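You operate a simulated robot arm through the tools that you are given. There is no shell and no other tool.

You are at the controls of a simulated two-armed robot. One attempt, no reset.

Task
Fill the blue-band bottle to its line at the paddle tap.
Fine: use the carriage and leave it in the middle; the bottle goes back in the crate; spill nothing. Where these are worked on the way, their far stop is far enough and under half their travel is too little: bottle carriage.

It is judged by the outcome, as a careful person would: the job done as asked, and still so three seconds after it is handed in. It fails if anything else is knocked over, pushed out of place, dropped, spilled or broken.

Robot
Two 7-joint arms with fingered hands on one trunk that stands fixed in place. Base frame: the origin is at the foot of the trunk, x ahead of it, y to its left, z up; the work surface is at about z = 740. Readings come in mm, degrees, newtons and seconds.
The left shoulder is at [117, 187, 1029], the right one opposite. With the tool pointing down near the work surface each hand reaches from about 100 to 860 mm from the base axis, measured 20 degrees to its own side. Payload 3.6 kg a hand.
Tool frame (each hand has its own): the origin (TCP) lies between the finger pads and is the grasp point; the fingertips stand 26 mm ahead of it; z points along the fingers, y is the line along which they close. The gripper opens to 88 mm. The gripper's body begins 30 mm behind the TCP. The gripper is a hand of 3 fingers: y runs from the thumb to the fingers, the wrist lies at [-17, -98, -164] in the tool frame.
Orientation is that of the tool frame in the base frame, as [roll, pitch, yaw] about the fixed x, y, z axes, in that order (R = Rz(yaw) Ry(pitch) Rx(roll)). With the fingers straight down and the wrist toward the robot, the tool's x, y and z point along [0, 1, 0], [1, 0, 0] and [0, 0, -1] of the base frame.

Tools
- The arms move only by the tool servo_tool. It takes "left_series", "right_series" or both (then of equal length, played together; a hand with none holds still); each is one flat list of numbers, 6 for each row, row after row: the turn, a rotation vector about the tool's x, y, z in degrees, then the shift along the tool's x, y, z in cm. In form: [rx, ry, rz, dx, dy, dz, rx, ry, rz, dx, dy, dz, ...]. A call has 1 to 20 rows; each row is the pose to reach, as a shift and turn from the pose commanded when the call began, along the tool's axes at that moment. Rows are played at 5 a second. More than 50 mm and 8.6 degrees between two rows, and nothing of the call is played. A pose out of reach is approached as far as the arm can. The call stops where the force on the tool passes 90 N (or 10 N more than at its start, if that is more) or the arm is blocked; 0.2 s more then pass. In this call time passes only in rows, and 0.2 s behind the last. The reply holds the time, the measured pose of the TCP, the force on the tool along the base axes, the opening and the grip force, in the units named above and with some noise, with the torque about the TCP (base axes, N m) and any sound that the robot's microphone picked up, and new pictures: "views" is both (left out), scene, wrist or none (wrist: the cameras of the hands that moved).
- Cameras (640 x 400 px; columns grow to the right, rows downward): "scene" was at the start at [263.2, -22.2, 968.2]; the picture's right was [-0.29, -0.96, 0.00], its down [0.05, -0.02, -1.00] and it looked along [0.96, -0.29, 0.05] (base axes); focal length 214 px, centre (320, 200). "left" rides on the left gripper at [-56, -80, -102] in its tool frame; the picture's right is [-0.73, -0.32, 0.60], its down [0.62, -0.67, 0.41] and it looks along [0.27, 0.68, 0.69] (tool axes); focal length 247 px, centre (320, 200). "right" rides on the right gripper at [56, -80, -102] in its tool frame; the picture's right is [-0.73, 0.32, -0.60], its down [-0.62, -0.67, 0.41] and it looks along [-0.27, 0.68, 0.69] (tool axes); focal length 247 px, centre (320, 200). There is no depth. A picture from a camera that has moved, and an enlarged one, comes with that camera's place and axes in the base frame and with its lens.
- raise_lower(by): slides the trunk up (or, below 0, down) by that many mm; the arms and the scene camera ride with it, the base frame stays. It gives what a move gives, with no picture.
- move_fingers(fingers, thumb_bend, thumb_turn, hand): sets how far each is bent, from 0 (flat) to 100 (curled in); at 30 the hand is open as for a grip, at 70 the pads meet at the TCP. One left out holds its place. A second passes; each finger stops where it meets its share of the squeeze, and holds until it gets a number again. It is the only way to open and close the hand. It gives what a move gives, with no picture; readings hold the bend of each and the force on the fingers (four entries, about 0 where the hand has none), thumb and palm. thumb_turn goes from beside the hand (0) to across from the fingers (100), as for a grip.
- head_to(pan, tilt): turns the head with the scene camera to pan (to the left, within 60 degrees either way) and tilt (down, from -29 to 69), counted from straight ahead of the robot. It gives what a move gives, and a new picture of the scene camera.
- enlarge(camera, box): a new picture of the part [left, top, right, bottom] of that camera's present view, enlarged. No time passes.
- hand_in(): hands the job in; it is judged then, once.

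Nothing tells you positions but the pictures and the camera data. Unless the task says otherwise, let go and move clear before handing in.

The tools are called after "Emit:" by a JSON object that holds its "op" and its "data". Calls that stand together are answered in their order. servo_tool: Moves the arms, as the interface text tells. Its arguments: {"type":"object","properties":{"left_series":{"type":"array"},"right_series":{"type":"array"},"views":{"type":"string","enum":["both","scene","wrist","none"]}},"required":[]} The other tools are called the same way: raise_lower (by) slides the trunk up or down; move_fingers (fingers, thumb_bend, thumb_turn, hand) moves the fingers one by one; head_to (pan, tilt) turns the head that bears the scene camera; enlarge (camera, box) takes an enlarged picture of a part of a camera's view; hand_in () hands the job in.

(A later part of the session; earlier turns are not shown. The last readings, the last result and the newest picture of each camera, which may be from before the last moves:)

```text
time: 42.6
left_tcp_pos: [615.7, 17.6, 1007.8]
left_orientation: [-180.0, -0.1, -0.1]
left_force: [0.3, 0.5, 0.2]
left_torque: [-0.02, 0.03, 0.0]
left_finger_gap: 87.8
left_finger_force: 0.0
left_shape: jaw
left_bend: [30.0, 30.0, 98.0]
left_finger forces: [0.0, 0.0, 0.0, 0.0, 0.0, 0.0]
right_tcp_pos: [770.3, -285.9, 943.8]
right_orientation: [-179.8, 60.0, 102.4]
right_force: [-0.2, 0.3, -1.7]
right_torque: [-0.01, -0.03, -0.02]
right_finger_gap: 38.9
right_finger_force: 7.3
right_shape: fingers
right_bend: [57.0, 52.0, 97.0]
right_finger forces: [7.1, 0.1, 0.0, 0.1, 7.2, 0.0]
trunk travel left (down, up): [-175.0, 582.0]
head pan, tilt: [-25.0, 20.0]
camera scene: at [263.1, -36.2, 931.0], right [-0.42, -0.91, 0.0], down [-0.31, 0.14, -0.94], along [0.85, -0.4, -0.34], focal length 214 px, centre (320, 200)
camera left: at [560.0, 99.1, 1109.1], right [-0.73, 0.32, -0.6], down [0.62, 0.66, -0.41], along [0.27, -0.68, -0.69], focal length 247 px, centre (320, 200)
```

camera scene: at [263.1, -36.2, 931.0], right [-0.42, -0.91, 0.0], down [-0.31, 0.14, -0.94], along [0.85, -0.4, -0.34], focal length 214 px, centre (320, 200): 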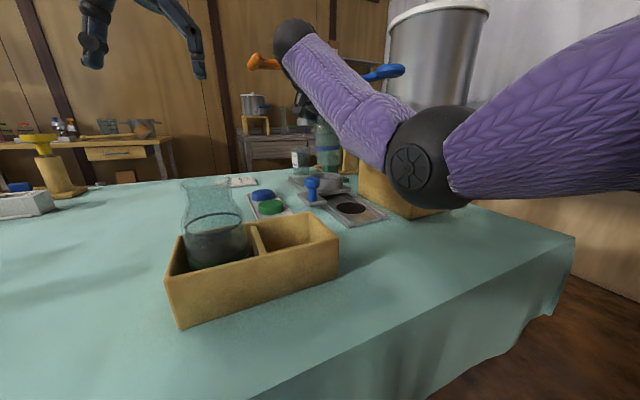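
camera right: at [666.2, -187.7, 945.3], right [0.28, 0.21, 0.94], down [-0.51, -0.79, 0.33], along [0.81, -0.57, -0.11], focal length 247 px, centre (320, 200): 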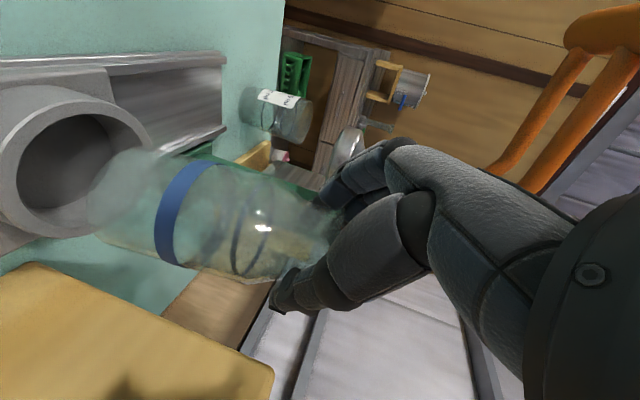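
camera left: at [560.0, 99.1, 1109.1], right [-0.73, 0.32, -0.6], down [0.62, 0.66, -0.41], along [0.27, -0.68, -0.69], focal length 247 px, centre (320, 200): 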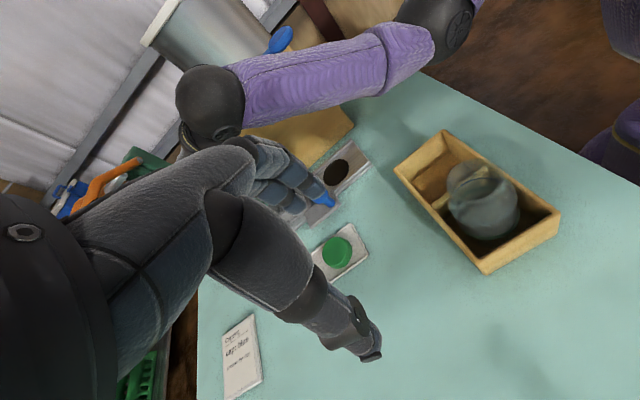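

Its own fingers block the cup. A 30° turn of the left hand should bring the cup clear of them in its picture.

Emit:
{"op": "servo_tool", "data": {"left_series": [0, 0, -7.5, 0, 0, 0, 0, 0, -15, 0, 0, 0, 0, 0, -22.5, 0, 0, 0, 0, 0, -30, 0, 0, 0], "views": "wrist"}}

Emit:
{"op": "enlarge", "data": {"camera": "left", "box": [280, 80, 400, 200]}}

```text
time: 43.6
left_tcp_pos: [615.4, 19.9, 1009.3]
left_orientation: [-179.9, 0.1, 30.2]
left_force: [-0.2, -0.2, -0.6]
left_torque: [0.02, -0.01, 0.01]
left_finger_gap: 87.7
left_finger_force: 0.0
left_shape: jaw
left_bend: [30.0, 30.0, 98.0]
left_finger forces: [0.0, 0.0, 0.0, 0.0, 0.0, 0.1]
right_tcp_pos: [770.9, -283.9, 943.9]
right_orientation: [180.0, 59.9, 102.1]
right_force: [0.9, 0.5, -1.7]
right_torque: [0.05, -0.01, 0.0]
right_finger_gap: 38.8
right_finger_force: 7.3
right_shape: fingers
right_bend: [57.0, 52.0, 97.0]
right_finger forces: [7.0, 0.0, 0.0, 0.0, 7.1, 0.0]
trunk travel left (down, up): [-175.0, 582.0]
head pan, tilt: [-25.0, 20.0]
camera left: at [526.1, 61.0, 1109.7], right [-0.8, -0.09, -0.6], down [0.2, 0.89, -0.41], along [0.57, -0.45, -0.69], focal length 247 px, centre (320, 200)
```

left: 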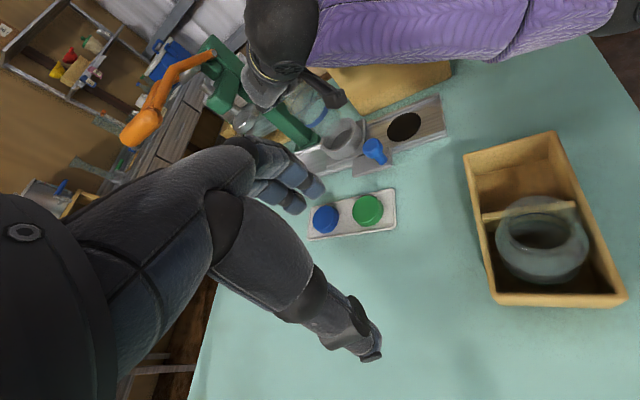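

```text
3.33 times, centred on (340, 140) of left
camera zoom: at [526.1, 61.0, 1109.7], right [-0.8, -0.09, -0.6], down [0.2, 0.89, -0.41], along [0.57, -0.45, -0.69], focal length 823 px, centre (253, 400)
```

zoom: 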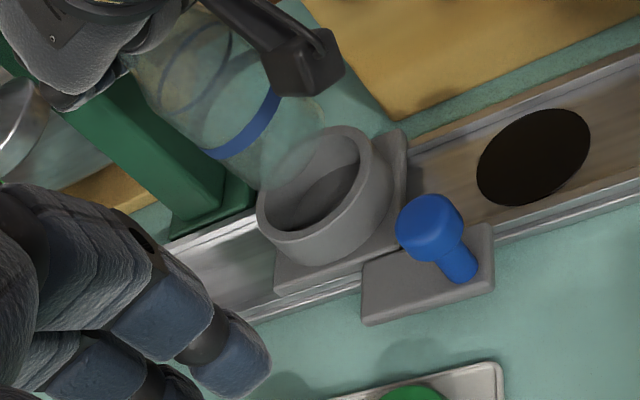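

This view is clear. I'll enlarge further to compare the bottle axis with the cup centre.

Emit:
{"op": "enlarge", "data": {"camera": "left", "box": [300, 80, 360, 150]}}

Emit:
{"op": "enlarge", "data": {"camera": "scene", "box": [295, 110, 355, 200]}}

```text
5.71 times, centred on (330, 115) of left
camera zoom: at [526.1, 61.0, 1109.7], right [-0.8, -0.09, -0.6], down [0.2, 0.89, -0.41], along [0.57, -0.45, -0.69], focal length 1411 px, centre (263, 686)
```

zoom: 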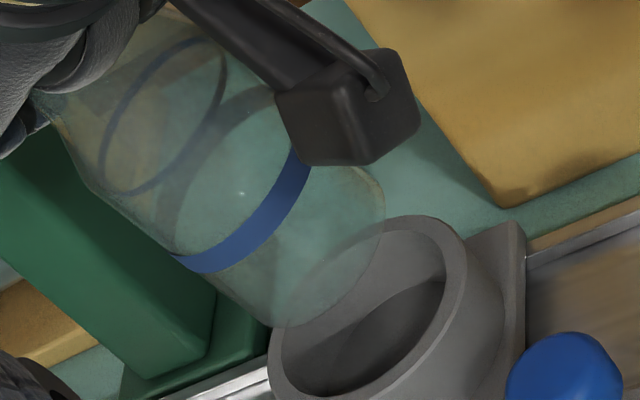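

```text
4.44 times, centred on (325, 155) of scene
camera zoom: at [263.0, -36.1, 931.1], right [-0.42, -0.91, 0.0], down [-0.31, 0.14, -0.94], along [0.85, -0.4, -0.34], focal length 953 px, centre (298, 400)
```

zoom: 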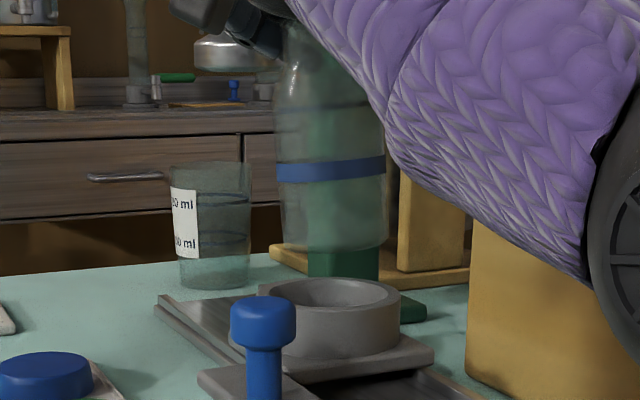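

Triangulating, the cup centre is at [761,-289] and the bottle base at [754.5,-288, z 830]. I'll shift by +7 mm in x and -1.6 mm in y, lower to just above the rim and recheck.

Emit:
{"op": "servo_tool", "data": {"right_series": [0, 0, 0, -0.15, 0.63, 0.26, 0, 0, 0, 1.06, 0.63, 0.96, 0, 0, 0, 2.27, 0.63, 1.66], "views": "none"}}

Emit:
{"op": "enlarge", "data": {"camera": "left", "box": [300, 80, 380, 170]}}

Emit:
{"op": "enlarge", "data": {"camera": "scene", "box": [295, 110, 355, 200]}}

```text
time: 44.4
left_tcp_pos: [615.6, 19.5, 1007.8]
left_orientation: [-179.9, 0.0, 30.2]
left_force: [0.5, 0.2, -1.3]
left_torque: [0.0, -0.02, 0.01]
left_finger_gap: 87.7
left_finger_force: 0.0
left_shape: jaw
left_bend: [30.0, 30.0, 98.0]
left_finger forces: [0.0, 0.0, 0.0, 0.0, 0.0, 0.0]
right_tcp_pos: [776.5, -286.0, 918.8]
right_orientation: [179.5, 60.1, 101.6]
right_force: [0.0, -1.0, 2.8]
right_torque: [-0.03, -0.06, 0.02]
right_finger_gap: 38.3
right_finger_force: 7.0
right_shape: fingers
right_bend: [57.0, 52.0, 98.0]
right_finger forces: [6.9, 0.1, 0.0, 0.0, 7.3, 0.0]
trunk travel left (down, up): [-175.0, 582.0]
head pan, tilt: [-25.0, 20.0]
```

```text
4.44 times, centred on (340, 125) of left
camera zoom: at [525.5, 61.3, 1110.3], right [-0.8, -0.09, -0.6], down [0.21, 0.89, -0.41], along [0.57, -0.45, -0.69], focal length 1098 px, centre (231, 533)
```

zoom: 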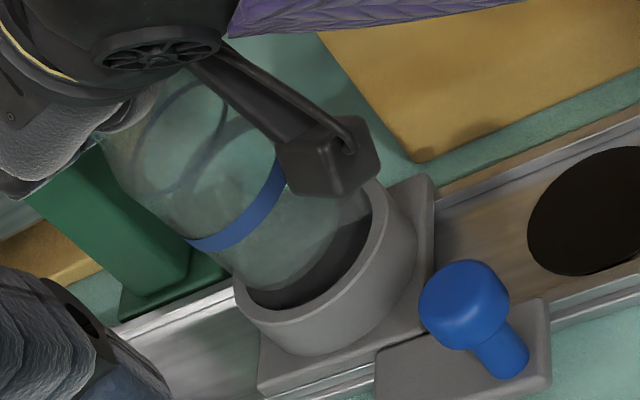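

```text
4.44 times, centred on (325, 155) of scene
camera zoom: at [262.4, -35.9, 931.4], right [-0.42, -0.91, 0.0], down [-0.31, 0.14, -0.94], along [0.85, -0.4, -0.34], focal length 953 px, centre (298, 400)
```

zoom: 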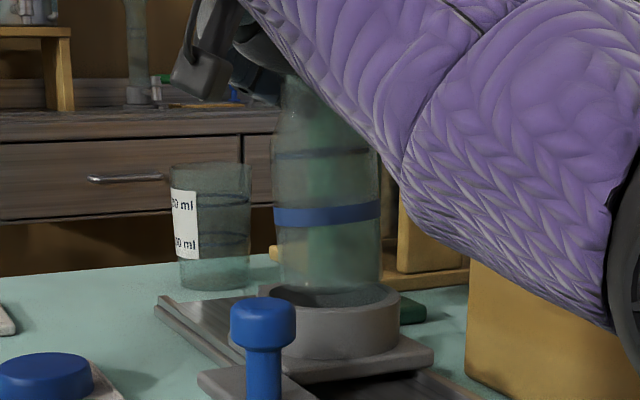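

Contact: the vertical force reversed to +2.8 N. I need to see whether it's the bottle on the cup rim or the arm touching something.

Emit:
{"op": "servo_tool", "data": {"right_series": [0, 0, 0, -0.4, 0, -0.23]}}

Emit:
{"op": "enlarge", "data": {"camera": "scene", "box": [260, 40, 480, 220]}}

Emit:
{"op": "enlarge", "data": {"camera": "left", "box": [300, 80, 380, 170]}}

```text
time: 44.8
left_tcp_pos: [614.9, 20.0, 1007.4]
left_orientation: [180.0, 0.0, 30.0]
left_force: [0.4, -1.2, -0.8]
left_torque: [0.01, -0.04, 0.0]
left_finger_gap: 87.9
left_finger_force: 0.0
left_shape: jaw
left_bend: [30.0, 30.0, 98.0]
left_finger forces: [0.0, 0.1, 0.0, 0.0, 0.0, 0.0]
right_tcp_pos: [776.0, -287.1, 920.2]
right_orientation: [-179.5, 60.0, 102.6]
right_force: [-0.3, -0.4, -2.3]
right_torque: [0.02, 0.01, -0.04]
right_finger_gap: 38.2
right_finger_force: 6.7
right_shape: fingers
right_bend: [58.0, 52.0, 97.0]
right_finger forces: [6.8, 0.1, 0.0, 0.0, 6.7, 0.0]
trunk travel left (down, up): [-175.0, 582.0]
head pan, tilt: [-25.0, 20.0]
camera scene: at [263.0, -36.0, 931.0], right [-0.42, -0.91, 0.0], down [-0.31, 0.14, -0.94], along [0.85, -0.4, -0.34], focal length 214 px, centre (320, 200)
camera right: at [672.8, -188.9, 921.1], right [0.28, 0.21, 0.93], down [-0.51, -0.79, 0.34], along [0.81, -0.57, -0.11], focal length 247 px, centre (320, 200)
```

scene: 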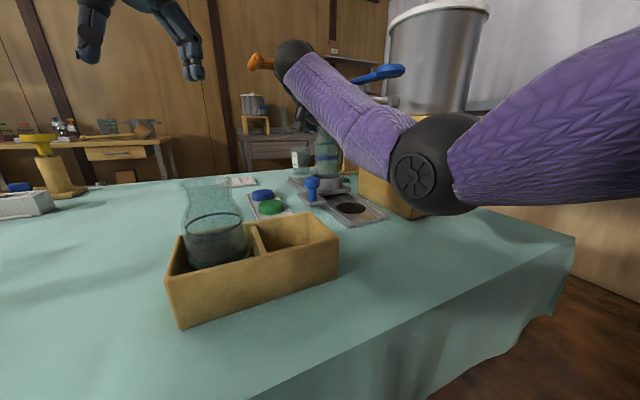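
right: 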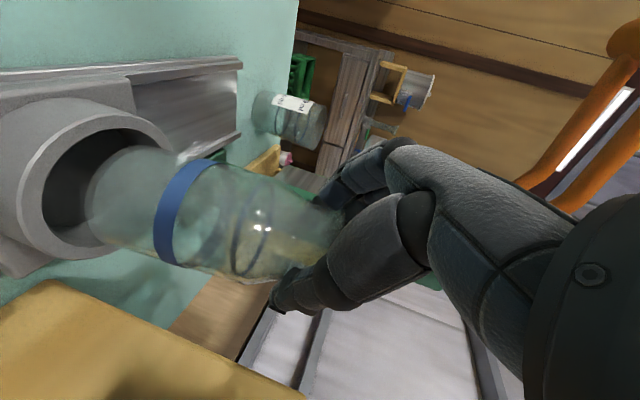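

```text
2.22 times, centred on (370, 130) of scene
camera zoom: at [263.0, -36.0, 931.0], right [-0.42, -0.91, 0.0], down [-0.31, 0.14, -0.94], along [0.85, -0.4, -0.34], focal length 477 px, centre (209, 356)
```

zoom: 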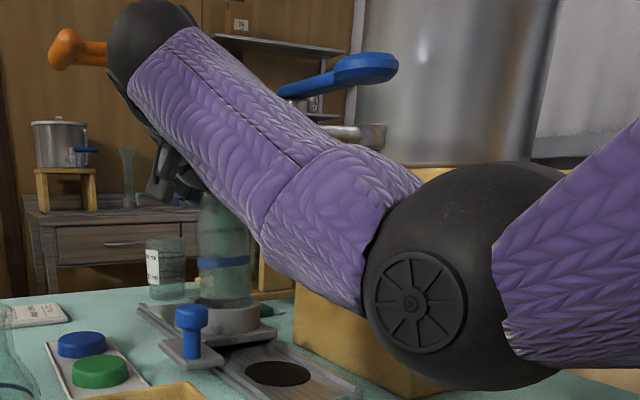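

```text
4.44 times, centred on (340, 125) of left
camera zoom: at [526.3, 61.1, 1109.6], right [-0.8, -0.09, -0.6], down [0.21, 0.89, -0.41], along [0.57, -0.45, -0.69], focal length 1098 px, centre (231, 533)
```

zoom: 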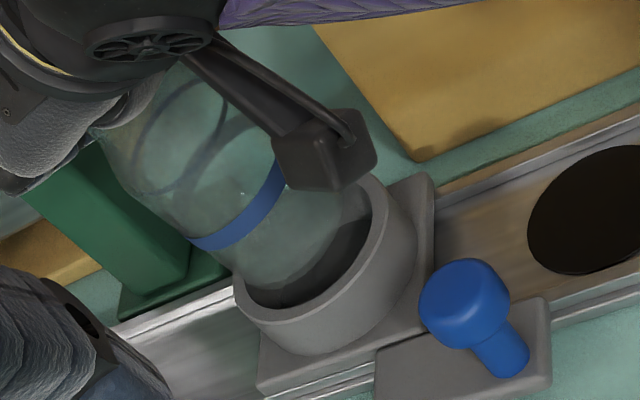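

That was just a motion transient; the force is back to the bottle's weight, and base and cup now align within about 2 mm. I'll lower slowly and watch the force.

Emit:
{"op": "servo_tool", "data": {"right_series": [0, 0, 0, 0.26, 0, 0.15, 0, 0, 0, 0.52, 0, 0.3, 0, 0, 0, 0.78, 0, 0.45, 0, 0, 0, 1.04, 0, 0.6, 0, 0, 0, 1.3, 0, 0.75, 0, 0, 0, 1.3, 0, 0.75], "views": "none"}}

Emit:
{"op": "enlarge", "data": {"camera": "left", "box": [300, 80, 380, 170]}}

Emit:
{"op": "enlarge", "data": {"camera": "scene", "box": [295, 110, 355, 200]}}

```text
time: 46.2
left_tcp_pos: [612.5, 20.8, 1010.4]
left_orientation: [179.9, -0.2, 30.0]
left_force: [-0.3, -0.1, -0.3]
left_torque: [0.01, 0.02, -0.01]
left_finger_gap: 87.8
left_finger_force: 0.1
left_shape: jaw
left_bend: [30.0, 30.0, 98.0]
left_finger forces: [0.0, 0.0, 0.0, 0.0, 0.0, 0.0]
right_tcp_pos: [775.0, -286.1, 913.6]
right_orientation: [178.9, 60.3, 101.1]
right_force: [-2.6, -3.2, 23.7]
right_torque: [-0.26, -0.31, -0.09]
right_finger_gap: 39.8
right_finger_force: 12.6
right_shape: fingers
right_bend: [58.0, 52.0, 99.0]
right_finger forces: [14.9, 0.0, 0.0, 0.0, 10.7, 0.0]
trunk travel left (down, up): [-175.0, 582.0]
head pan, tilt: [-25.0, 20.0]
```

```text
4.44 times, centred on (340, 125) of left
camera zoom: at [523.2, 61.8, 1111.5], right [-0.79, -0.09, -0.6], down [0.21, 0.89, -0.41], along [0.57, -0.45, -0.69], focal length 1098 px, centre (231, 533)
```

zoom: 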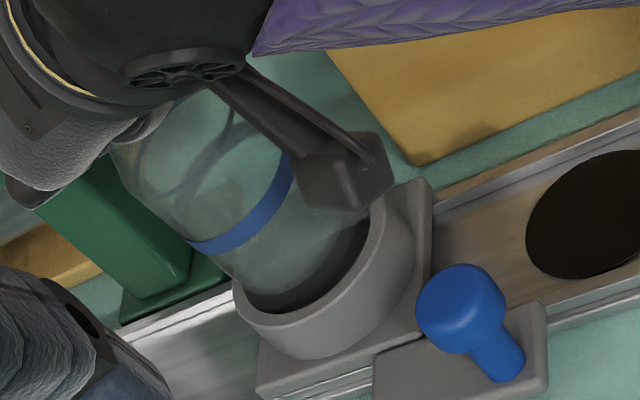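

```text
4.44 times, centred on (325, 155) of scene
camera zoom: at [260.6, -35.5, 932.2], right [-0.42, -0.91, 0.0], down [-0.31, 0.14, -0.94], along [0.85, -0.4, -0.34], focal length 953 px, centre (298, 400)
```

zoom: 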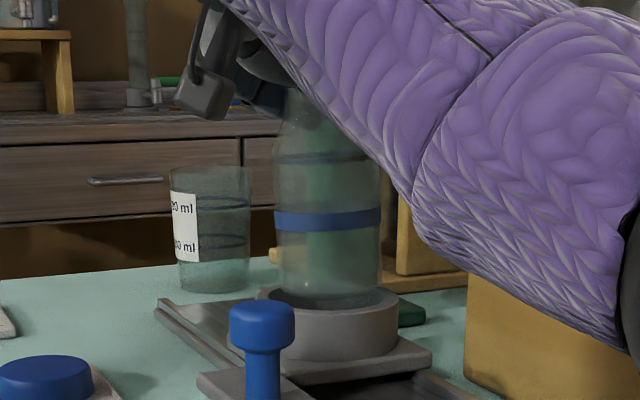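

The base has met the cup's rim (24 N), so it's slightly off. I'll back up 9 mm to relieve it and measure again.

Emit:
{"op": "servo_tool", "data": {"right_series": [0, 0, 0, -0.4, 0, -0.22, 0, 0, 0, -0.78, 0, -0.45, 0, 0, 0, -0.95, 0, -0.55]}}

Emit:
{"op": "enlarge", "data": {"camera": "left", "box": [310, 95, 360, 145]}}

Emit:
{"op": "enlarge", "data": {"camera": "scene", "box": [305, 150, 355, 195]}}

Emit:
{"op": "enlarge", "data": {"camera": "right", "box": [0, 80, 220, 290]}}

```text
time: 47.0
left_tcp_pos: [614.7, 19.5, 1007.1]
left_orientation: [-179.9, 0.0, 30.1]
left_force: [0.4, 1.0, -0.3]
left_torque: [-0.03, 0.0, -0.01]
left_finger_gap: 87.8
left_finger_force: 0.1
left_shape: jaw
left_bend: [30.0, 30.0, 98.0]
left_finger forces: [0.1, 0.0, 0.1, 0.0, 0.1, 0.1]
right_tcp_pos: [776.0, -286.4, 916.3]
right_orientation: [-179.6, 59.8, 102.4]
right_force: [-0.3, -1.2, 6.5]
right_torque: [-0.07, -0.1, -0.03]
right_finger_gap: 38.5
right_finger_force: 7.9
right_shape: fingers
right_bend: [58.0, 52.0, 98.0]
right_finger forces: [8.1, 0.1, 0.1, 0.1, 7.9, 0.0]
trunk travel left (down, up): [-175.0, 582.0]
head pan, tilt: [-25.0, 20.0]
camera scene: at [262.3, -35.8, 931.2], right [-0.42, -0.91, 0.0], down [-0.31, 0.14, -0.94], along [0.85, -0.4, -0.34], focal length 214 px, centre (320, 200)
camera right: at [672.6, -189.8, 917.8], right [0.28, 0.21, 0.93], down [-0.51, -0.79, 0.34], along [0.81, -0.57, -0.12], focal length 247 px, centre (320, 200)
```

scene: 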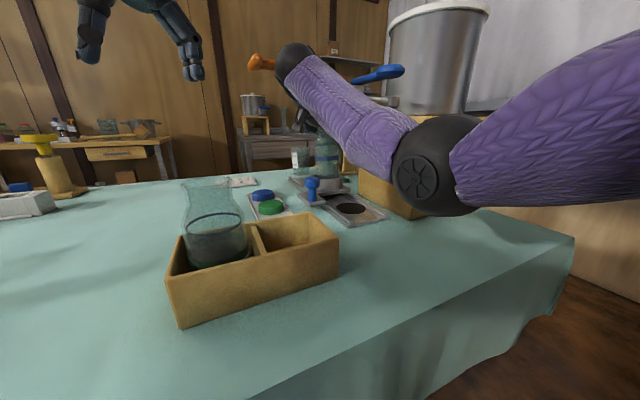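
right: 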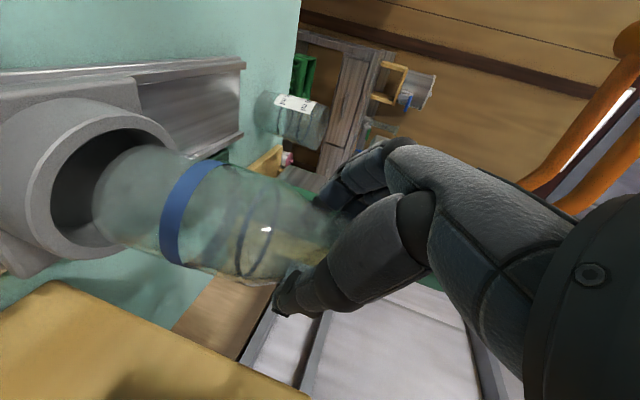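

```text
8.00 times, centred on (335, 120) of left
camera zoom: at [525.4, 61.4, 1109.9], right [-0.8, -0.09, -0.6], down [0.21, 0.89, -0.41], along [0.57, -0.45, -0.69], focal length 1976 px, centre (200, 840)
```

zoom: 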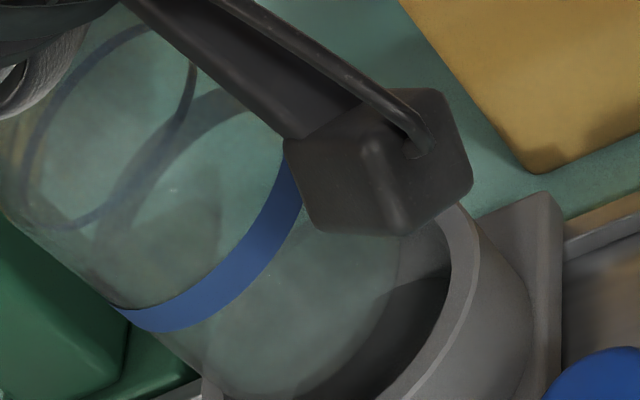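

```text
8.89 times, centred on (330, 172) of scene
camera zoom: at [262.3, -35.8, 931.2], right [-0.42, -0.91, 0.0], down [-0.31, 0.14, -0.94], along [0.85, -0.4, -0.34], focal length 1906 px, centre (231, 444)
```

zoom: 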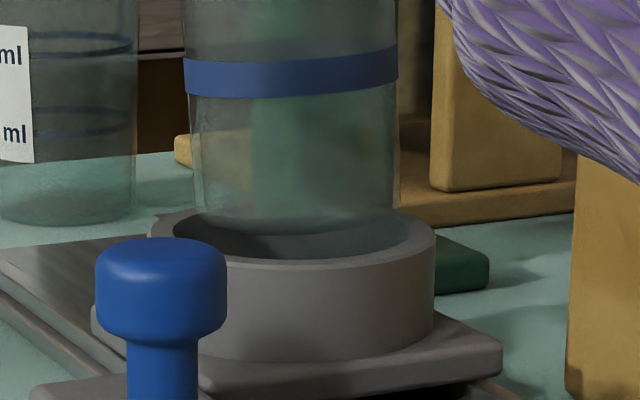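

```text
1.90 times, centred on (110, 185) of right
camera zoom: at [672.6, -189.8, 917.8], right [0.28, 0.21, 0.93], down [-0.51, -0.79, 0.34], along [0.81, -0.57, -0.12], focal length 470 px, centre (720, 229)
```

zoom: 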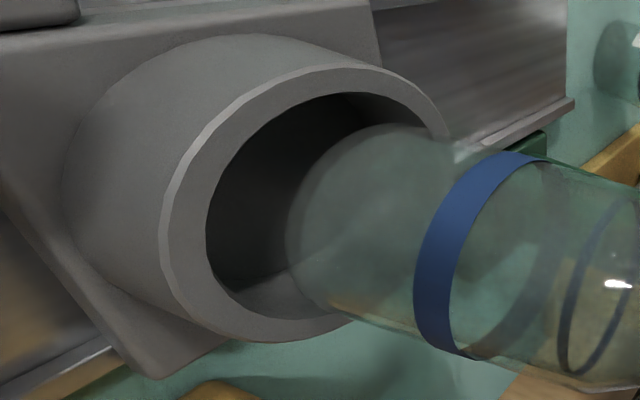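

The contact torque puts the touch point at about [799,-283], the cup's far (+x) rim, so the bottle sits a few mm too far in x. I'll lift 5 mm, shift 5 mm toward the robot, and look again.

Emit:
{"op": "servo_tool", "data": {"right_series": [0, 0, 0, -0.43, 0, -0.25, 0, 0, 0, -0.38, -0.5, -0.33, 0, 0, 0, -0.38, -0.5, -0.33], "views": "none"}}

Emit:
{"op": "enlarge", "data": {"camera": "left", "box": [300, 95, 370, 165]}}

Emit:
{"op": "enlarge", "data": {"camera": "scene", "box": [305, 150, 355, 195]}}

Emit:
{"op": "enlarge", "data": {"camera": "right", "box": [0, 80, 220, 290]}}

```text
time: 47.8
left_tcp_pos: [615.4, 19.9, 1008.5]
left_orientation: [-179.9, 0.0, 30.1]
left_force: [0.5, 0.2, -0.6]
left_torque: [-0.04, -0.01, 0.03]
left_finger_gap: 87.7
left_finger_force: 0.1
left_shape: jaw
left_bend: [30.0, 30.0, 98.0]
left_finger forces: [0.0, 0.0, 0.0, 0.1, 0.0, 0.0]
right_tcp_pos: [772.0, -287.1, 922.3]
right_orientation: [-179.7, 60.0, 102.3]
right_force: [0.8, -0.4, -1.7]
right_torque: [0.04, 0.02, 0.02]
right_finger_gap: 38.0
right_finger_force: 6.7
right_shape: fingers
right_bend: [58.0, 52.0, 97.0]
right_finger forces: [6.2, 0.0, 0.1, 0.1, 7.0, 0.0]
trunk travel left (down, up): [-175.0, 582.0]
head pan, tilt: [-25.0, 20.0]
```

```text
5.71 times, centred on (335, 130) of left
camera zoom: at [526.2, 61.2, 1109.7], right [-0.8, -0.09, -0.6], down [0.21, 0.89, -0.41], along [0.57, -0.45, -0.69], focal length 1411 px, centre (234, 600)
```

zoom: 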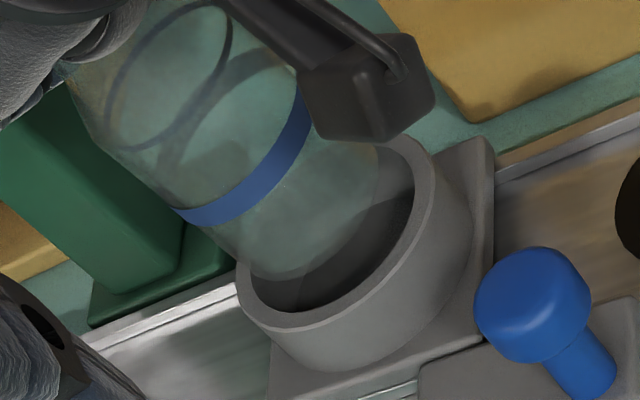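

```text
8.89 times, centred on (330, 172) of scene
camera zoom: at [263.0, -36.0, 931.1], right [-0.42, -0.91, 0.0], down [-0.31, 0.14, -0.94], along [0.85, -0.4, -0.34], focal length 1906 px, centre (231, 444)
```

zoom: 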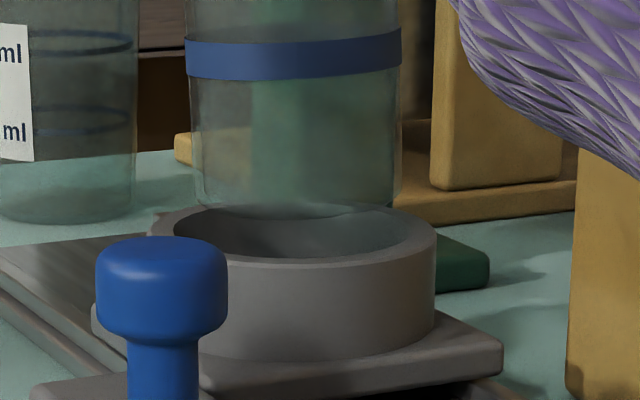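

```text
1.90 times, centred on (110, 185) of right
camera zoom: at [668.1, -189.8, 923.8], right [0.28, 0.22, 0.94], down [-0.51, -0.79, 0.34], along [0.81, -0.57, -0.11], focal length 470 px, centre (720, 229)
```

zoom: 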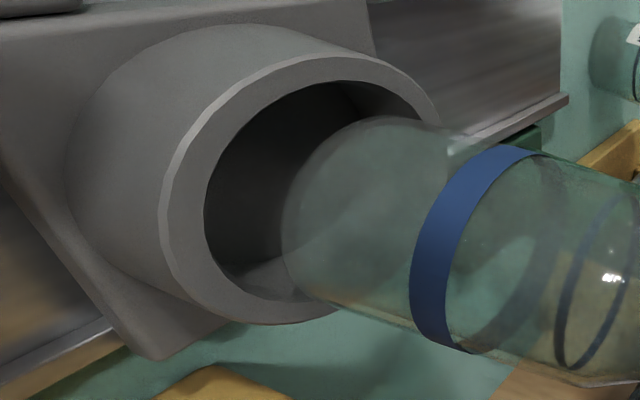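

Now the base measures about [760,-289] against the cup at about [757.6,-286.6]. A further shift of (-2.5,+1) mm, then I'll lower gently.

Emit:
{"op": "servo_tool", "data": {"right_series": [0, 0, 0, 0.075, -0.22, -0.13, 0, 0, 0, 0.335, -0.22, 0.02, 0, 0, 0, 0.595, -0.22, 0.17, 0, 0, 0, 0.855, -0.22, 0.32, 0, 0, 0, 0.855, -0.22, 0.32], "views": "none"}}

Emit:
{"op": "enlarge", "data": {"camera": "left", "box": [300, 95, 370, 165]}}

Emit:
{"op": "enlarge", "data": {"camera": "scene", "box": [305, 150, 355, 195]}}

Emit:
{"op": "enlarge", "data": {"camera": "right", "box": [0, 80, 220, 290]}}

```text
time: 49.0
left_tcp_pos: [615.7, 20.4, 1008.6]
left_orientation: [180.0, 0.0, 30.1]
left_force: [-0.5, 0.1, 1.1]
left_torque: [-0.01, 0.0, 0.0]
left_finger_gap: 87.6
left_finger_force: 0.2
left_shape: jaw
left_bend: [30.0, 30.0, 98.0]
left_finger forces: [0.0, 0.1, 0.1, 0.0, 0.0, 0.0]
right_tcp_pos: [768.7, -285.8, 913.3]
right_orientation: [180.0, 60.0, 102.1]
right_force: [0.4, 0.4, -1.0]
right_torque: [-0.01, 0.0, 0.01]
right_finger_gap: 37.9
right_finger_force: 6.7
right_shape: fingers
right_bend: [58.0, 52.0, 97.0]
right_finger forces: [6.5, 0.0, 0.0, 0.0, 7.0, 0.0]
trunk travel left (down, up): [-175.0, 582.0]
head pan, tilt: [-25.0, 20.0]
```

```text
5.71 times, centred on (335, 130) of left
camera zoom: at [526.2, 61.2, 1109.7], right [-0.8, -0.09, -0.6], down [0.21, 0.89, -0.41], along [0.57, -0.45, -0.69], focal length 1411 px, centre (234, 600)
```

zoom: 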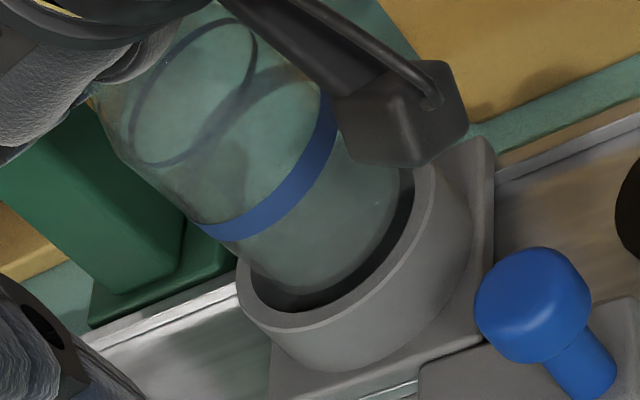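

```text
8.89 times, centred on (330, 172) of scene
camera zoom: at [263.0, -36.0, 931.1], right [-0.42, -0.91, 0.0], down [-0.31, 0.14, -0.94], along [0.85, -0.4, -0.34], focal length 1906 px, centre (231, 444)
```

zoom: 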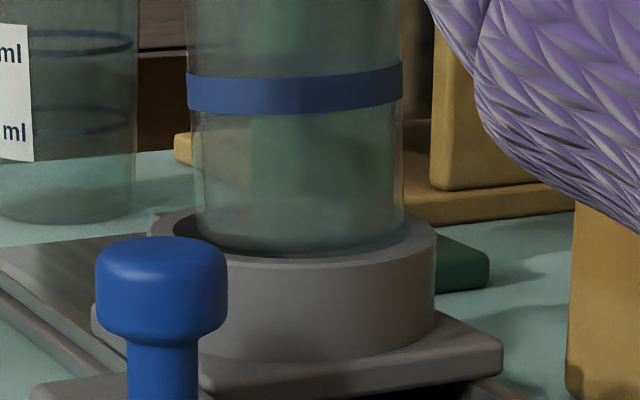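

```text
1.90 times, centred on (110, 185) of right
camera zoom: at [665.0, -188.8, 914.5], right [0.28, 0.22, 0.94], down [-0.51, -0.79, 0.34], along [0.81, -0.57, -0.11], focal length 470 px, centre (720, 229)
```

zoom: 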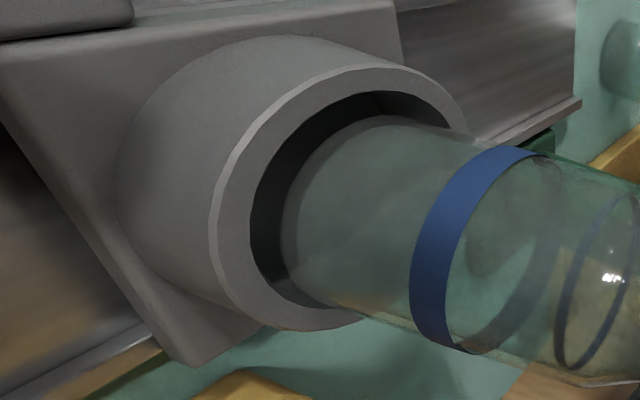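

No contact, and the base is entering the cup with a gap all around. A tiny lateral nudge, then further down.

Emit:
{"op": "servo_tool", "data": {"right_series": [0, 0, 0, 0.06, 0.056, -0.1, 0, 0, 0, 0.32, 0.056, 0.05, 0, 0, 0, 0.58, 0.056, 0.2, 0, 0, 0, 0.84, 0.056, 0.35, 0, 0, 0, 0.84, 0.056, 0.35], "views": "none"}}

Emit:
{"op": "enlarge", "data": {"camera": "left", "box": [300, 95, 370, 165]}}

Emit:
{"op": "enlarge", "data": {"camera": "scene", "box": [305, 150, 355, 195]}}

```text
time: 50.2
left_tcp_pos: [615.0, 20.6, 1008.9]
left_orientation: [-179.9, -0.1, 29.9]
left_force: [-0.2, 0.6, 0.2]
left_torque: [-0.01, 0.0, 0.0]
left_finger_gap: 87.7
left_finger_force: 0.0
left_shape: jaw
left_bend: [30.0, 30.0, 98.0]
left_finger forces: [0.0, 0.0, 0.0, 0.0, 0.0, 0.0]
right_tcp_pos: [769.2, -286.5, 903.2]
right_orientation: [-179.8, 60.1, 102.2]
right_force: [-0.7, -0.1, -2.2]
right_torque: [-0.03, 0.01, -0.02]
right_finger_gap: 38.1
right_finger_force: 7.2
right_shape: fingers
right_bend: [58.0, 52.0, 97.0]
right_finger forces: [6.3, 0.1, 0.0, 0.0, 7.1, 0.0]
trunk travel left (down, up): [-175.0, 582.0]
head pan, tilt: [-25.0, 20.0]
```

```text
5.71 times, centred on (335, 130) of left
camera zoom: at [526.2, 61.2, 1109.8], right [-0.8, -0.09, -0.6], down [0.21, 0.89, -0.41], along [0.57, -0.45, -0.69], focal length 1411 px, centre (234, 600)
```

zoom: 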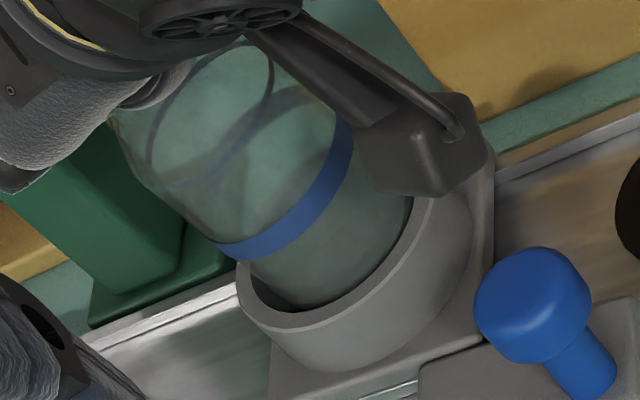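

```text
8.89 times, centred on (330, 172) of scene
camera zoom: at [263.0, -36.0, 931.1], right [-0.42, -0.91, 0.0], down [-0.31, 0.14, -0.94], along [0.85, -0.4, -0.34], focal length 1906 px, centre (231, 444)
```

zoom: 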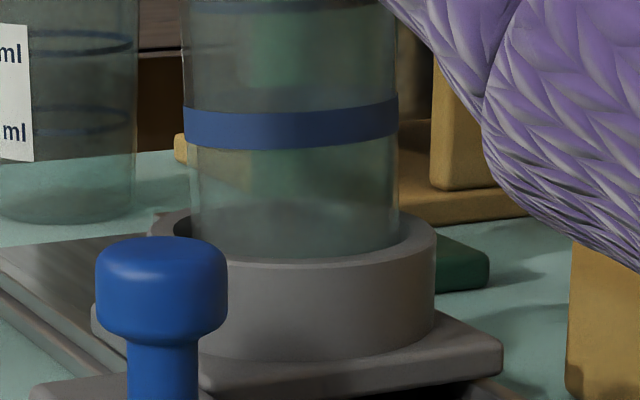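

The base is inside the cup. Continuing down in small steps until it seats.

Emit:
{"op": "servo_tool", "data": {"right_series": [0, 0, 0, 0.22, 0, 0.125, 0, 0, 0, 0.43, 0, 0.25, 0, 0, 0, 0.65, 0, 0.375, 0, 0, 0, 0.87, 0, 0.5, 0, 0, 0, 0.87, 0, 0.5], "views": "none"}}

```text
time: 51.4
left_tcp_pos: [616.9, 20.0, 1008.1]
left_orientation: [-179.9, 0.0, 30.0]
left_force: [-0.2, -0.3, 0.8]
left_torque: [0.03, 0.01, 0.01]
left_finger_gap: 87.6
left_finger_force: 0.0
left_shape: jaw
left_bend: [30.0, 30.0, 98.0]
left_finger forces: [0.0, 0.0, 0.0, 0.0, 0.1, 0.1]
right_tcp_pos: [770.2, -283.5, 894.4]
right_orientation: [180.0, 60.0, 102.1]
right_force: [-0.2, 0.5, -0.8]
right_torque: [0.0, -0.01, 0.0]
right_finger_gap: 38.1
right_finger_force: 6.6
right_shape: fingers
right_bend: [58.0, 52.0, 97.0]
right_finger forces: [6.4, 0.1, 0.0, 0.0, 7.0, 0.0]
trunk travel left (down, up): [-175.0, 582.0]
head pan, tilt: [-25.0, 20.0]
```

Emit:
{"op": "servo_tool", "data": {"right_series": [0, 0, 0, 0.17, 0, 0.1, 0, 0, 0, 0.35, 0, 0.2, 0, 0, 0, 0.52, 0, 0.3, 0, 0, 0, 0.52, 0, 0.3], "views": "none"}}

Emit:
{"op": "enlarge", "data": {"camera": "scene", "box": [305, 130, 355, 195]}}

```text
time: 52.4
left_tcp_pos: [614.2, 20.1, 1008.8]
left_orientation: [-180.0, 0.0, 30.0]
left_force: [-0.8, -0.1, 0.0]
left_torque: [0.0, -0.02, -0.05]
left_finger_gap: 87.4
left_finger_force: 0.1
left_shape: jaw
left_bend: [30.0, 30.0, 98.0]
left_finger forces: [0.0, 0.0, 0.0, 0.1, 0.1, 0.0]
right_tcp_pos: [770.7, -284.2, 887.7]
right_orientation: [-180.0, 60.0, 102.1]
right_force: [-0.3, -0.4, 1.8]
right_torque: [-0.01, -0.07, -0.01]
right_finger_gap: 38.1
right_finger_force: 7.4
right_shape: fingers
right_bend: [58.0, 52.0, 98.0]
right_finger forces: [6.9, 0.0, 0.1, 0.0, 7.5, 0.0]
trunk travel left (down, up): [-175.0, 582.0]
head pan, tilt: [-25.0, 20.0]
```

```text
6.15 times, centred on (330, 162) of scene
camera zoom: at [262.7, -35.9, 931.3], right [-0.42, -0.91, 0.0], down [-0.31, 0.14, -0.94], along [0.85, -0.4, -0.34], focal length 1320 px, centre (258, 431)
```

zoom: 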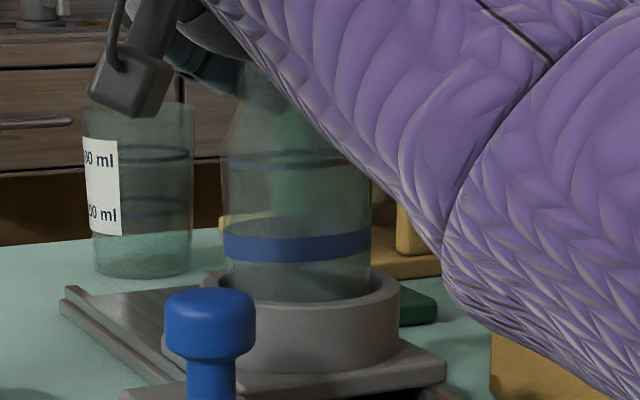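

Seated at TCP z 888. I'll release and check the bottle stands.

Emit:
{"op": "move_fingers", "data": {"hand": "right", "fingers": 46, "thumb_bend": 42}}

Emit:
{"op": "move_fingers", "data": {"hand": "right", "fingers": 36, "thumb_bend": 32}}

Emit:
{"op": "enlarge", "data": {"camera": "scene", "box": [285, 110, 365, 195]}}

Emit:
{"op": "enlarge", "data": {"camera": "left", "box": [280, 70, 380, 170]}}

Emit:
{"op": "enlarge", "data": {"camera": "right", "box": [60, 60, 420, 360]}}

```text
time: 53.4
left_tcp_pos: [613.8, 19.0, 1007.6]
left_orientation: [179.9, 0.0, 30.0]
left_force: [-0.1, -0.1, 0.3]
left_torque: [0.03, -0.02, -0.03]
left_finger_gap: 87.8
left_finger_force: 0.1
left_shape: jaw
left_bend: [30.0, 30.0, 98.0]
left_finger forces: [0.0, 0.0, 0.1, 0.0, 0.1, 0.0]
right_tcp_pos: [769.3, -284.1, 887.9]
right_orientation: [-180.0, 60.0, 102.1]
right_force: [-0.3, -0.2, 0.0]
right_torque: [0.04, -0.01, -0.01]
right_finger_gap: 58.2
right_finger_force: 0.3
right_shape: fingers
right_bend: [46.0, 42.0, 98.0]
right_finger forces: [0.0, 0.1, 0.0, 0.0, 0.3, 0.1]
trunk travel left (down, up): [-175.0, 582.0]
head pan, tilt: [-25.0, 20.0]
```

```text
time: 54.4
left_tcp_pos: [615.1, 19.9, 1008.9]
left_orientation: [180.0, 0.0, 29.9]
left_force: [-0.6, -1.0, -0.1]
left_torque: [0.0, 0.02, -0.01]
left_finger_gap: 87.7
left_finger_force: 0.1
left_shape: jaw
left_bend: [30.0, 30.0, 98.0]
left_finger forces: [0.0, 0.0, 0.0, 0.0, 0.0, 0.1]
right_tcp_pos: [769.6, -283.4, 888.2]
right_orientation: [-180.0, 59.9, 102.1]
right_force: [0.8, 0.7, 0.0]
right_torque: [0.01, -0.03, 0.01]
right_finger_gap: 79.5
right_finger_force: 0.0
right_shape: fingers
right_bend: [36.0, 32.0, 97.0]
right_finger forces: [0.0, 0.0, 0.0, 0.0, 0.0, 0.1]
trunk travel left (down, up): [-175.0, 582.0]
head pan, tilt: [-25.0, 20.0]
```

```text
4.71 times, centred on (325, 152) of scene
camera zoom: at [262.8, -36.0, 931.2], right [-0.42, -0.91, 0.0], down [-0.31, 0.14, -0.94], along [0.85, -0.4, -0.34], focal length 1009 px, centre (296, 424)
```

zoom: 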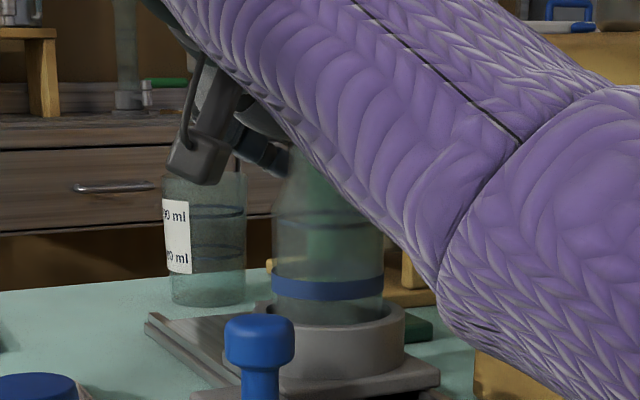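

```text
4.00 times, centred on (330, 120) of left
camera zoom: at [526.0, 61.2, 1109.8], right [-0.8, -0.09, -0.6], down [0.21, 0.89, -0.41], along [0.57, -0.45, -0.69], focal length 988 px, centre (280, 520)
```

zoom: 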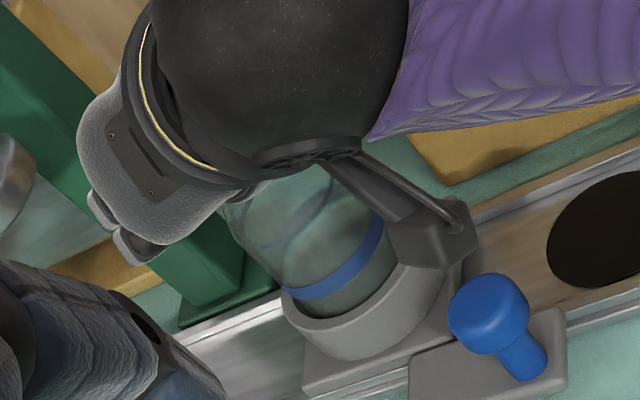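

```text
1.33 times, centred on (240, 210) of right
camera zoom: at [665.9, -187.0, 889.4], right [0.28, 0.22, 0.94], down [-0.51, -0.79, 0.34], along [0.81, -0.57, -0.11], focal length 329 px, centre (427, 187)
```

zoom: 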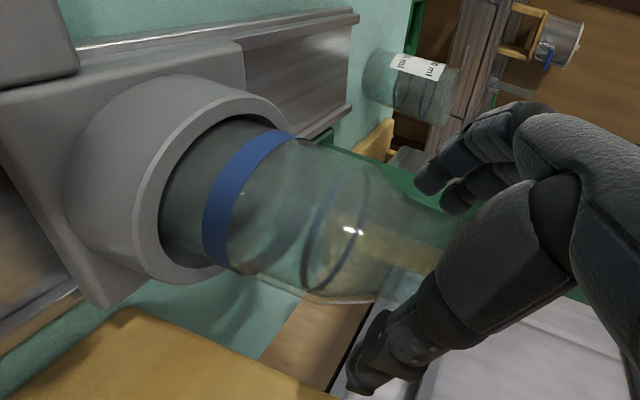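

The bottle stands in the cup on its own. I'll move the left hand aside first, then draw the right hand back along its fingers.

Emit:
{"op": "servo_tool", "data": {"left_series": [0, 0, 0, 1.14, -3.96, -1, 0, 0, 0, 2.28, -7.92, -2, 0, 0, 0, 3.42, -11.88, -3, 0, 0, 0, 4.56, -15.84, -4, 0, 0, 0, 5.7, -19.8, -5, 0, 0, 0, 5.7, -19.8, -5, 0, 0, 0, 5.7, -19.8, -5, 0, 0, 0, 5.7, -19.8, -5, 0, 0, 0, 5.7, -19.8, -5], "right_series": [0, 0, 0, 0, 0, 0, 0, 0, 0, 0, 0, 0, 0, 0, 0, 0, 0, 0, 0, 0, 0, 0, 0, -1, 0, 0, 0, 0, 0, -2.5, 0, 0, 0, 0, 0, -4.5, 0, 0, 0, 0, 0, -7, 0, 0, 0, 0, 0, -10, 0, 0, 0, 0, 0, -12]}}

Emit:
{"op": "enlarge", "data": {"camera": "scene", "box": [265, 60, 425, 220]}}

```text
time: 56.4
left_tcp_pos: [565.8, 221.3, 1057.2]
left_orientation: [-180.0, 0.1, 30.0]
left_force: [0.2, 0.4, 0.1]
left_torque: [-0.01, -0.01, 0.03]
left_finger_gap: 87.8
left_finger_force: 0.1
left_shape: jaw
left_bend: [30.0, 30.0, 98.0]
left_finger forces: [0.0, 0.0, 0.1, 0.1, 0.0, 0.0]
right_tcp_pos: [747.4, -181.3, 948.1]
right_orientation: [179.9, 60.0, 102.1]
right_force: [-1.1, -1.3, 0.0]
right_torque: [-0.03, 0.04, -0.03]
right_finger_gap: 79.6
right_finger_force: 0.1
right_shape: fingers
right_bend: [36.0, 32.0, 97.0]
right_finger forces: [0.0, 0.0, 0.0, 0.1, 0.1, 0.0]
trunk travel left (down, up): [-175.0, 582.0]
head pan, tilt: [-25.0, 20.0]
camera scene: at [262.8, -35.8, 931.2], right [-0.42, -0.91, 0.0], down [-0.31, 0.14, -0.94], along [0.85, -0.4, -0.34], focal length 214 px, centre (320, 200)
camera right: at [642.8, -85.6, 949.9], right [0.28, 0.22, 0.94], down [-0.51, -0.79, 0.34], along [0.81, -0.57, -0.11], focal length 247 px, centre (320, 200)
camera left: at [477.4, 262.0, 1159.8], right [-0.8, -0.09, -0.6], down [0.21, 0.89, -0.41], along [0.57, -0.45, -0.69], focal length 247 px, centre (320, 200)
```

scene: 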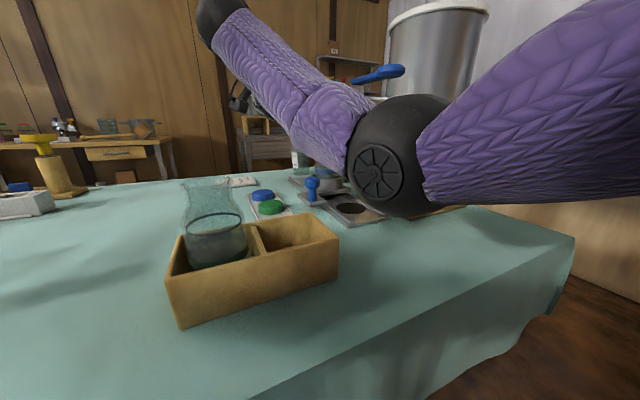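
right: 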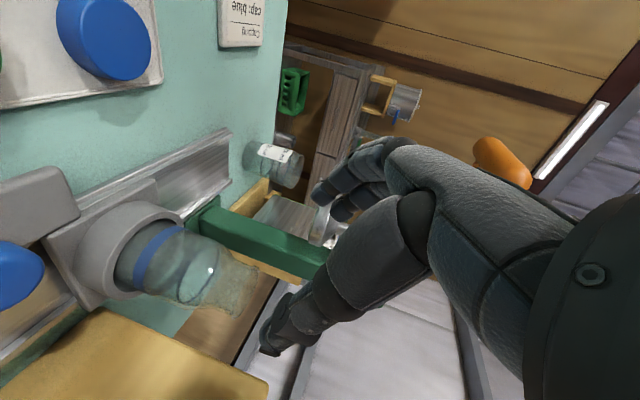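
left: 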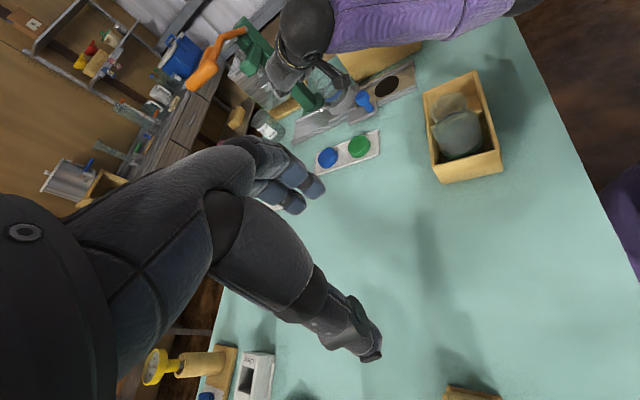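

```text
2.50 times, centred on (345, 140) of scene
camera zoom: at [262.8, -35.8, 931.2], right [-0.42, -0.91, 0.0], down [-0.31, 0.14, -0.94], along [0.85, -0.4, -0.34], focal length 536 px, centre (258, 350)
```

zoom: 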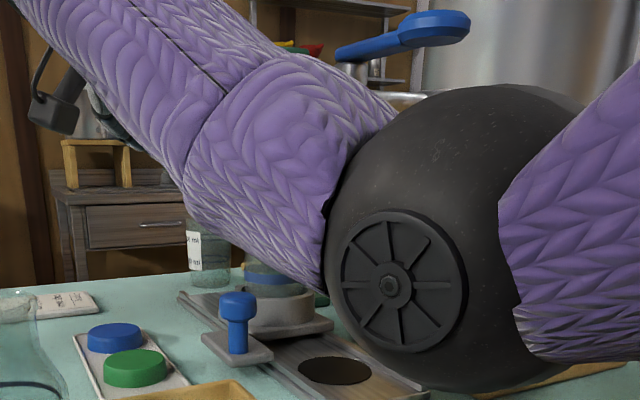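

The bottle is on the carriage and the hand is free. Next I'll turn the right hand fingers-down to grasp the blue knob at about [688,-215].

Emit:
{"op": "servo_tool", "data": {"right_series": [0, 7.5, 0, -0.37, -0.98, -0.91, 0, 15, 0, -0.74, -1.97, -1.83, 0, 22.5, 0, -1.11, -2.95, -2.74, 0, 30, 0, -1.48, -3.93, -3.65, 0, 37.5, 0, -1.84, -4.91, -4.56, 0, 45, 0, -2.21, -5.9, -5.48, 0, 52.5, 0, -2.58, -6.88, -6.39, 0, 60, 0, -2.95, -7.86, -7.3], "views": "none"}}

Emit:
{"op": "servo_tool", "data": {"right_series": [0, 0, 7.5, 0, 0, 0, 0, 0, 15, 0, 0, 0, 0, 0, 22.5, -1.5, 0.4, 1, 0, 0, 30, -3.5, 0.8, 3, 0, 0, 30, -5.3, 1.1, 5.5, 0, 0, 30, -6.2, 1.4, 8]}}

```text
time: 58.2
left_tcp_pos: [566.5, 220.4, 1057.3]
left_orientation: [179.9, 0.0, 30.0]
left_force: [0.4, -0.7, -0.1]
left_torque: [-0.01, -0.03, 0.03]
left_finger_gap: 87.8
left_finger_force: 0.1
left_shape: jaw
left_bend: [30.0, 30.0, 98.0]
left_finger forces: [0.0, 0.0, 0.1, 0.1, 0.0, 0.0]
right_tcp_pos: [660.7, -149.8, 1009.3]
right_orientation: [-179.9, -0.2, 102.2]
right_force: [-0.7, -0.9, 0.2]
right_torque: [0.01, 0.03, -0.01]
right_finger_gap: 79.5
right_finger_force: 0.1
right_shape: fingers
right_bend: [36.0, 32.0, 97.0]
right_finger forces: [0.0, 0.0, 0.0, 0.0, 0.1, 0.0]
trunk travel left (down, up): [-175.0, 582.0]
head pan, tilt: [-25.0, 20.0]
```

```text
time: 59.6
left_tcp_pos: [566.9, 220.9, 1058.9]
left_orientation: [180.0, 0.0, 30.0]
left_force: [-0.8, -0.1, -0.2]
left_torque: [-0.01, 0.02, -0.04]
left_finger_gap: 87.9
left_finger_force: 0.0
left_shape: jaw
left_bend: [30.0, 30.0, 98.0]
left_finger forces: [0.0, 0.0, 0.0, 0.0, 0.0, 0.0]
right_tcp_pos: [688.8, -209.4, 928.2]
right_orientation: [-180.0, 0.0, 72.1]
right_force: [-0.4, -1.3, 0.0]
right_torque: [0.0, -0.01, 0.0]
right_finger_gap: 79.4
right_finger_force: 0.0
right_shape: fingers
right_bend: [36.0, 32.0, 98.0]
right_finger forces: [0.0, 0.0, 0.1, 0.0, 0.1, 0.1]
trunk travel left (down, up): [-175.0, 582.0]
head pan, tilt: [-25.0, 20.0]
camera scene: at [263.0, -36.0, 931.1], right [-0.42, -0.91, 0.0], down [-0.31, 0.14, -0.94], along [0.85, -0.4, -0.34], focal length 214 px, centre (320, 200)
camera right: at [628.3, -132.1, 1030.3], right [0.08, -0.8, 0.6], down [-0.82, -0.39, -0.41], along [0.56, -0.46, -0.69], focal length 247 px, centre (320, 200)
```

scene: 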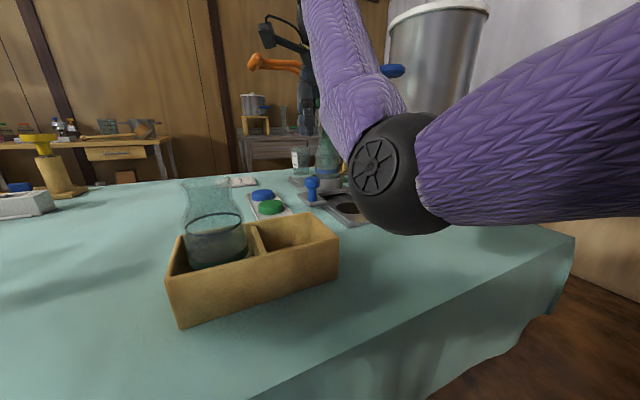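
right: 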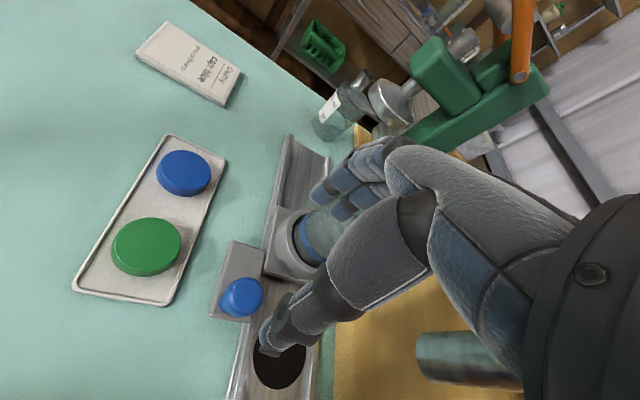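

I'm above the knob. I'll refine its position with enlarged views.

Emit:
{"op": "enlarge", "data": {"camera": "right", "box": [190, 230, 310, 350]}}

Emit:
{"op": "enlarge", "data": {"camera": "scene", "box": [280, 120, 370, 220]}}

```text
3.33 times, centred on (250, 290) of right
camera zoom: at [628.3, -132.1, 1030.3], right [0.08, -0.8, 0.6], down [-0.82, -0.39, -0.41], along [0.56, -0.46, -0.69], focal length 823 px, centre (553, -100)
```

zoom: 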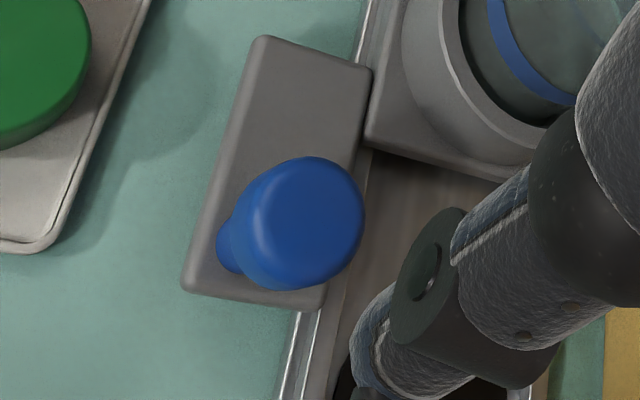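

```text
4.00 times, centred on (325, 170) of scene
camera zoom: at [263.0, -36.0, 931.1], right [-0.42, -0.91, 0.0], down [-0.31, 0.14, -0.94], along [0.85, -0.4, -0.34], focal length 858 px, centre (300, 320)
```

zoom: 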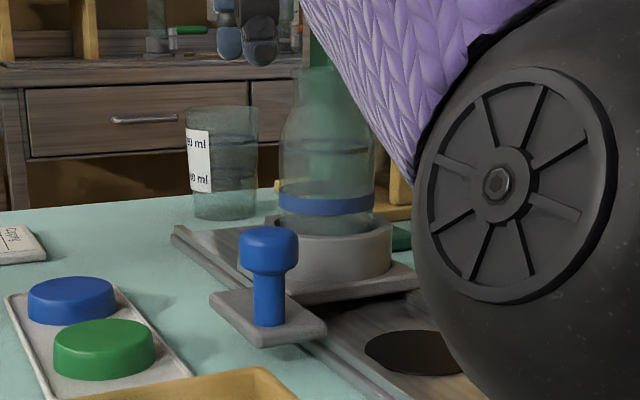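

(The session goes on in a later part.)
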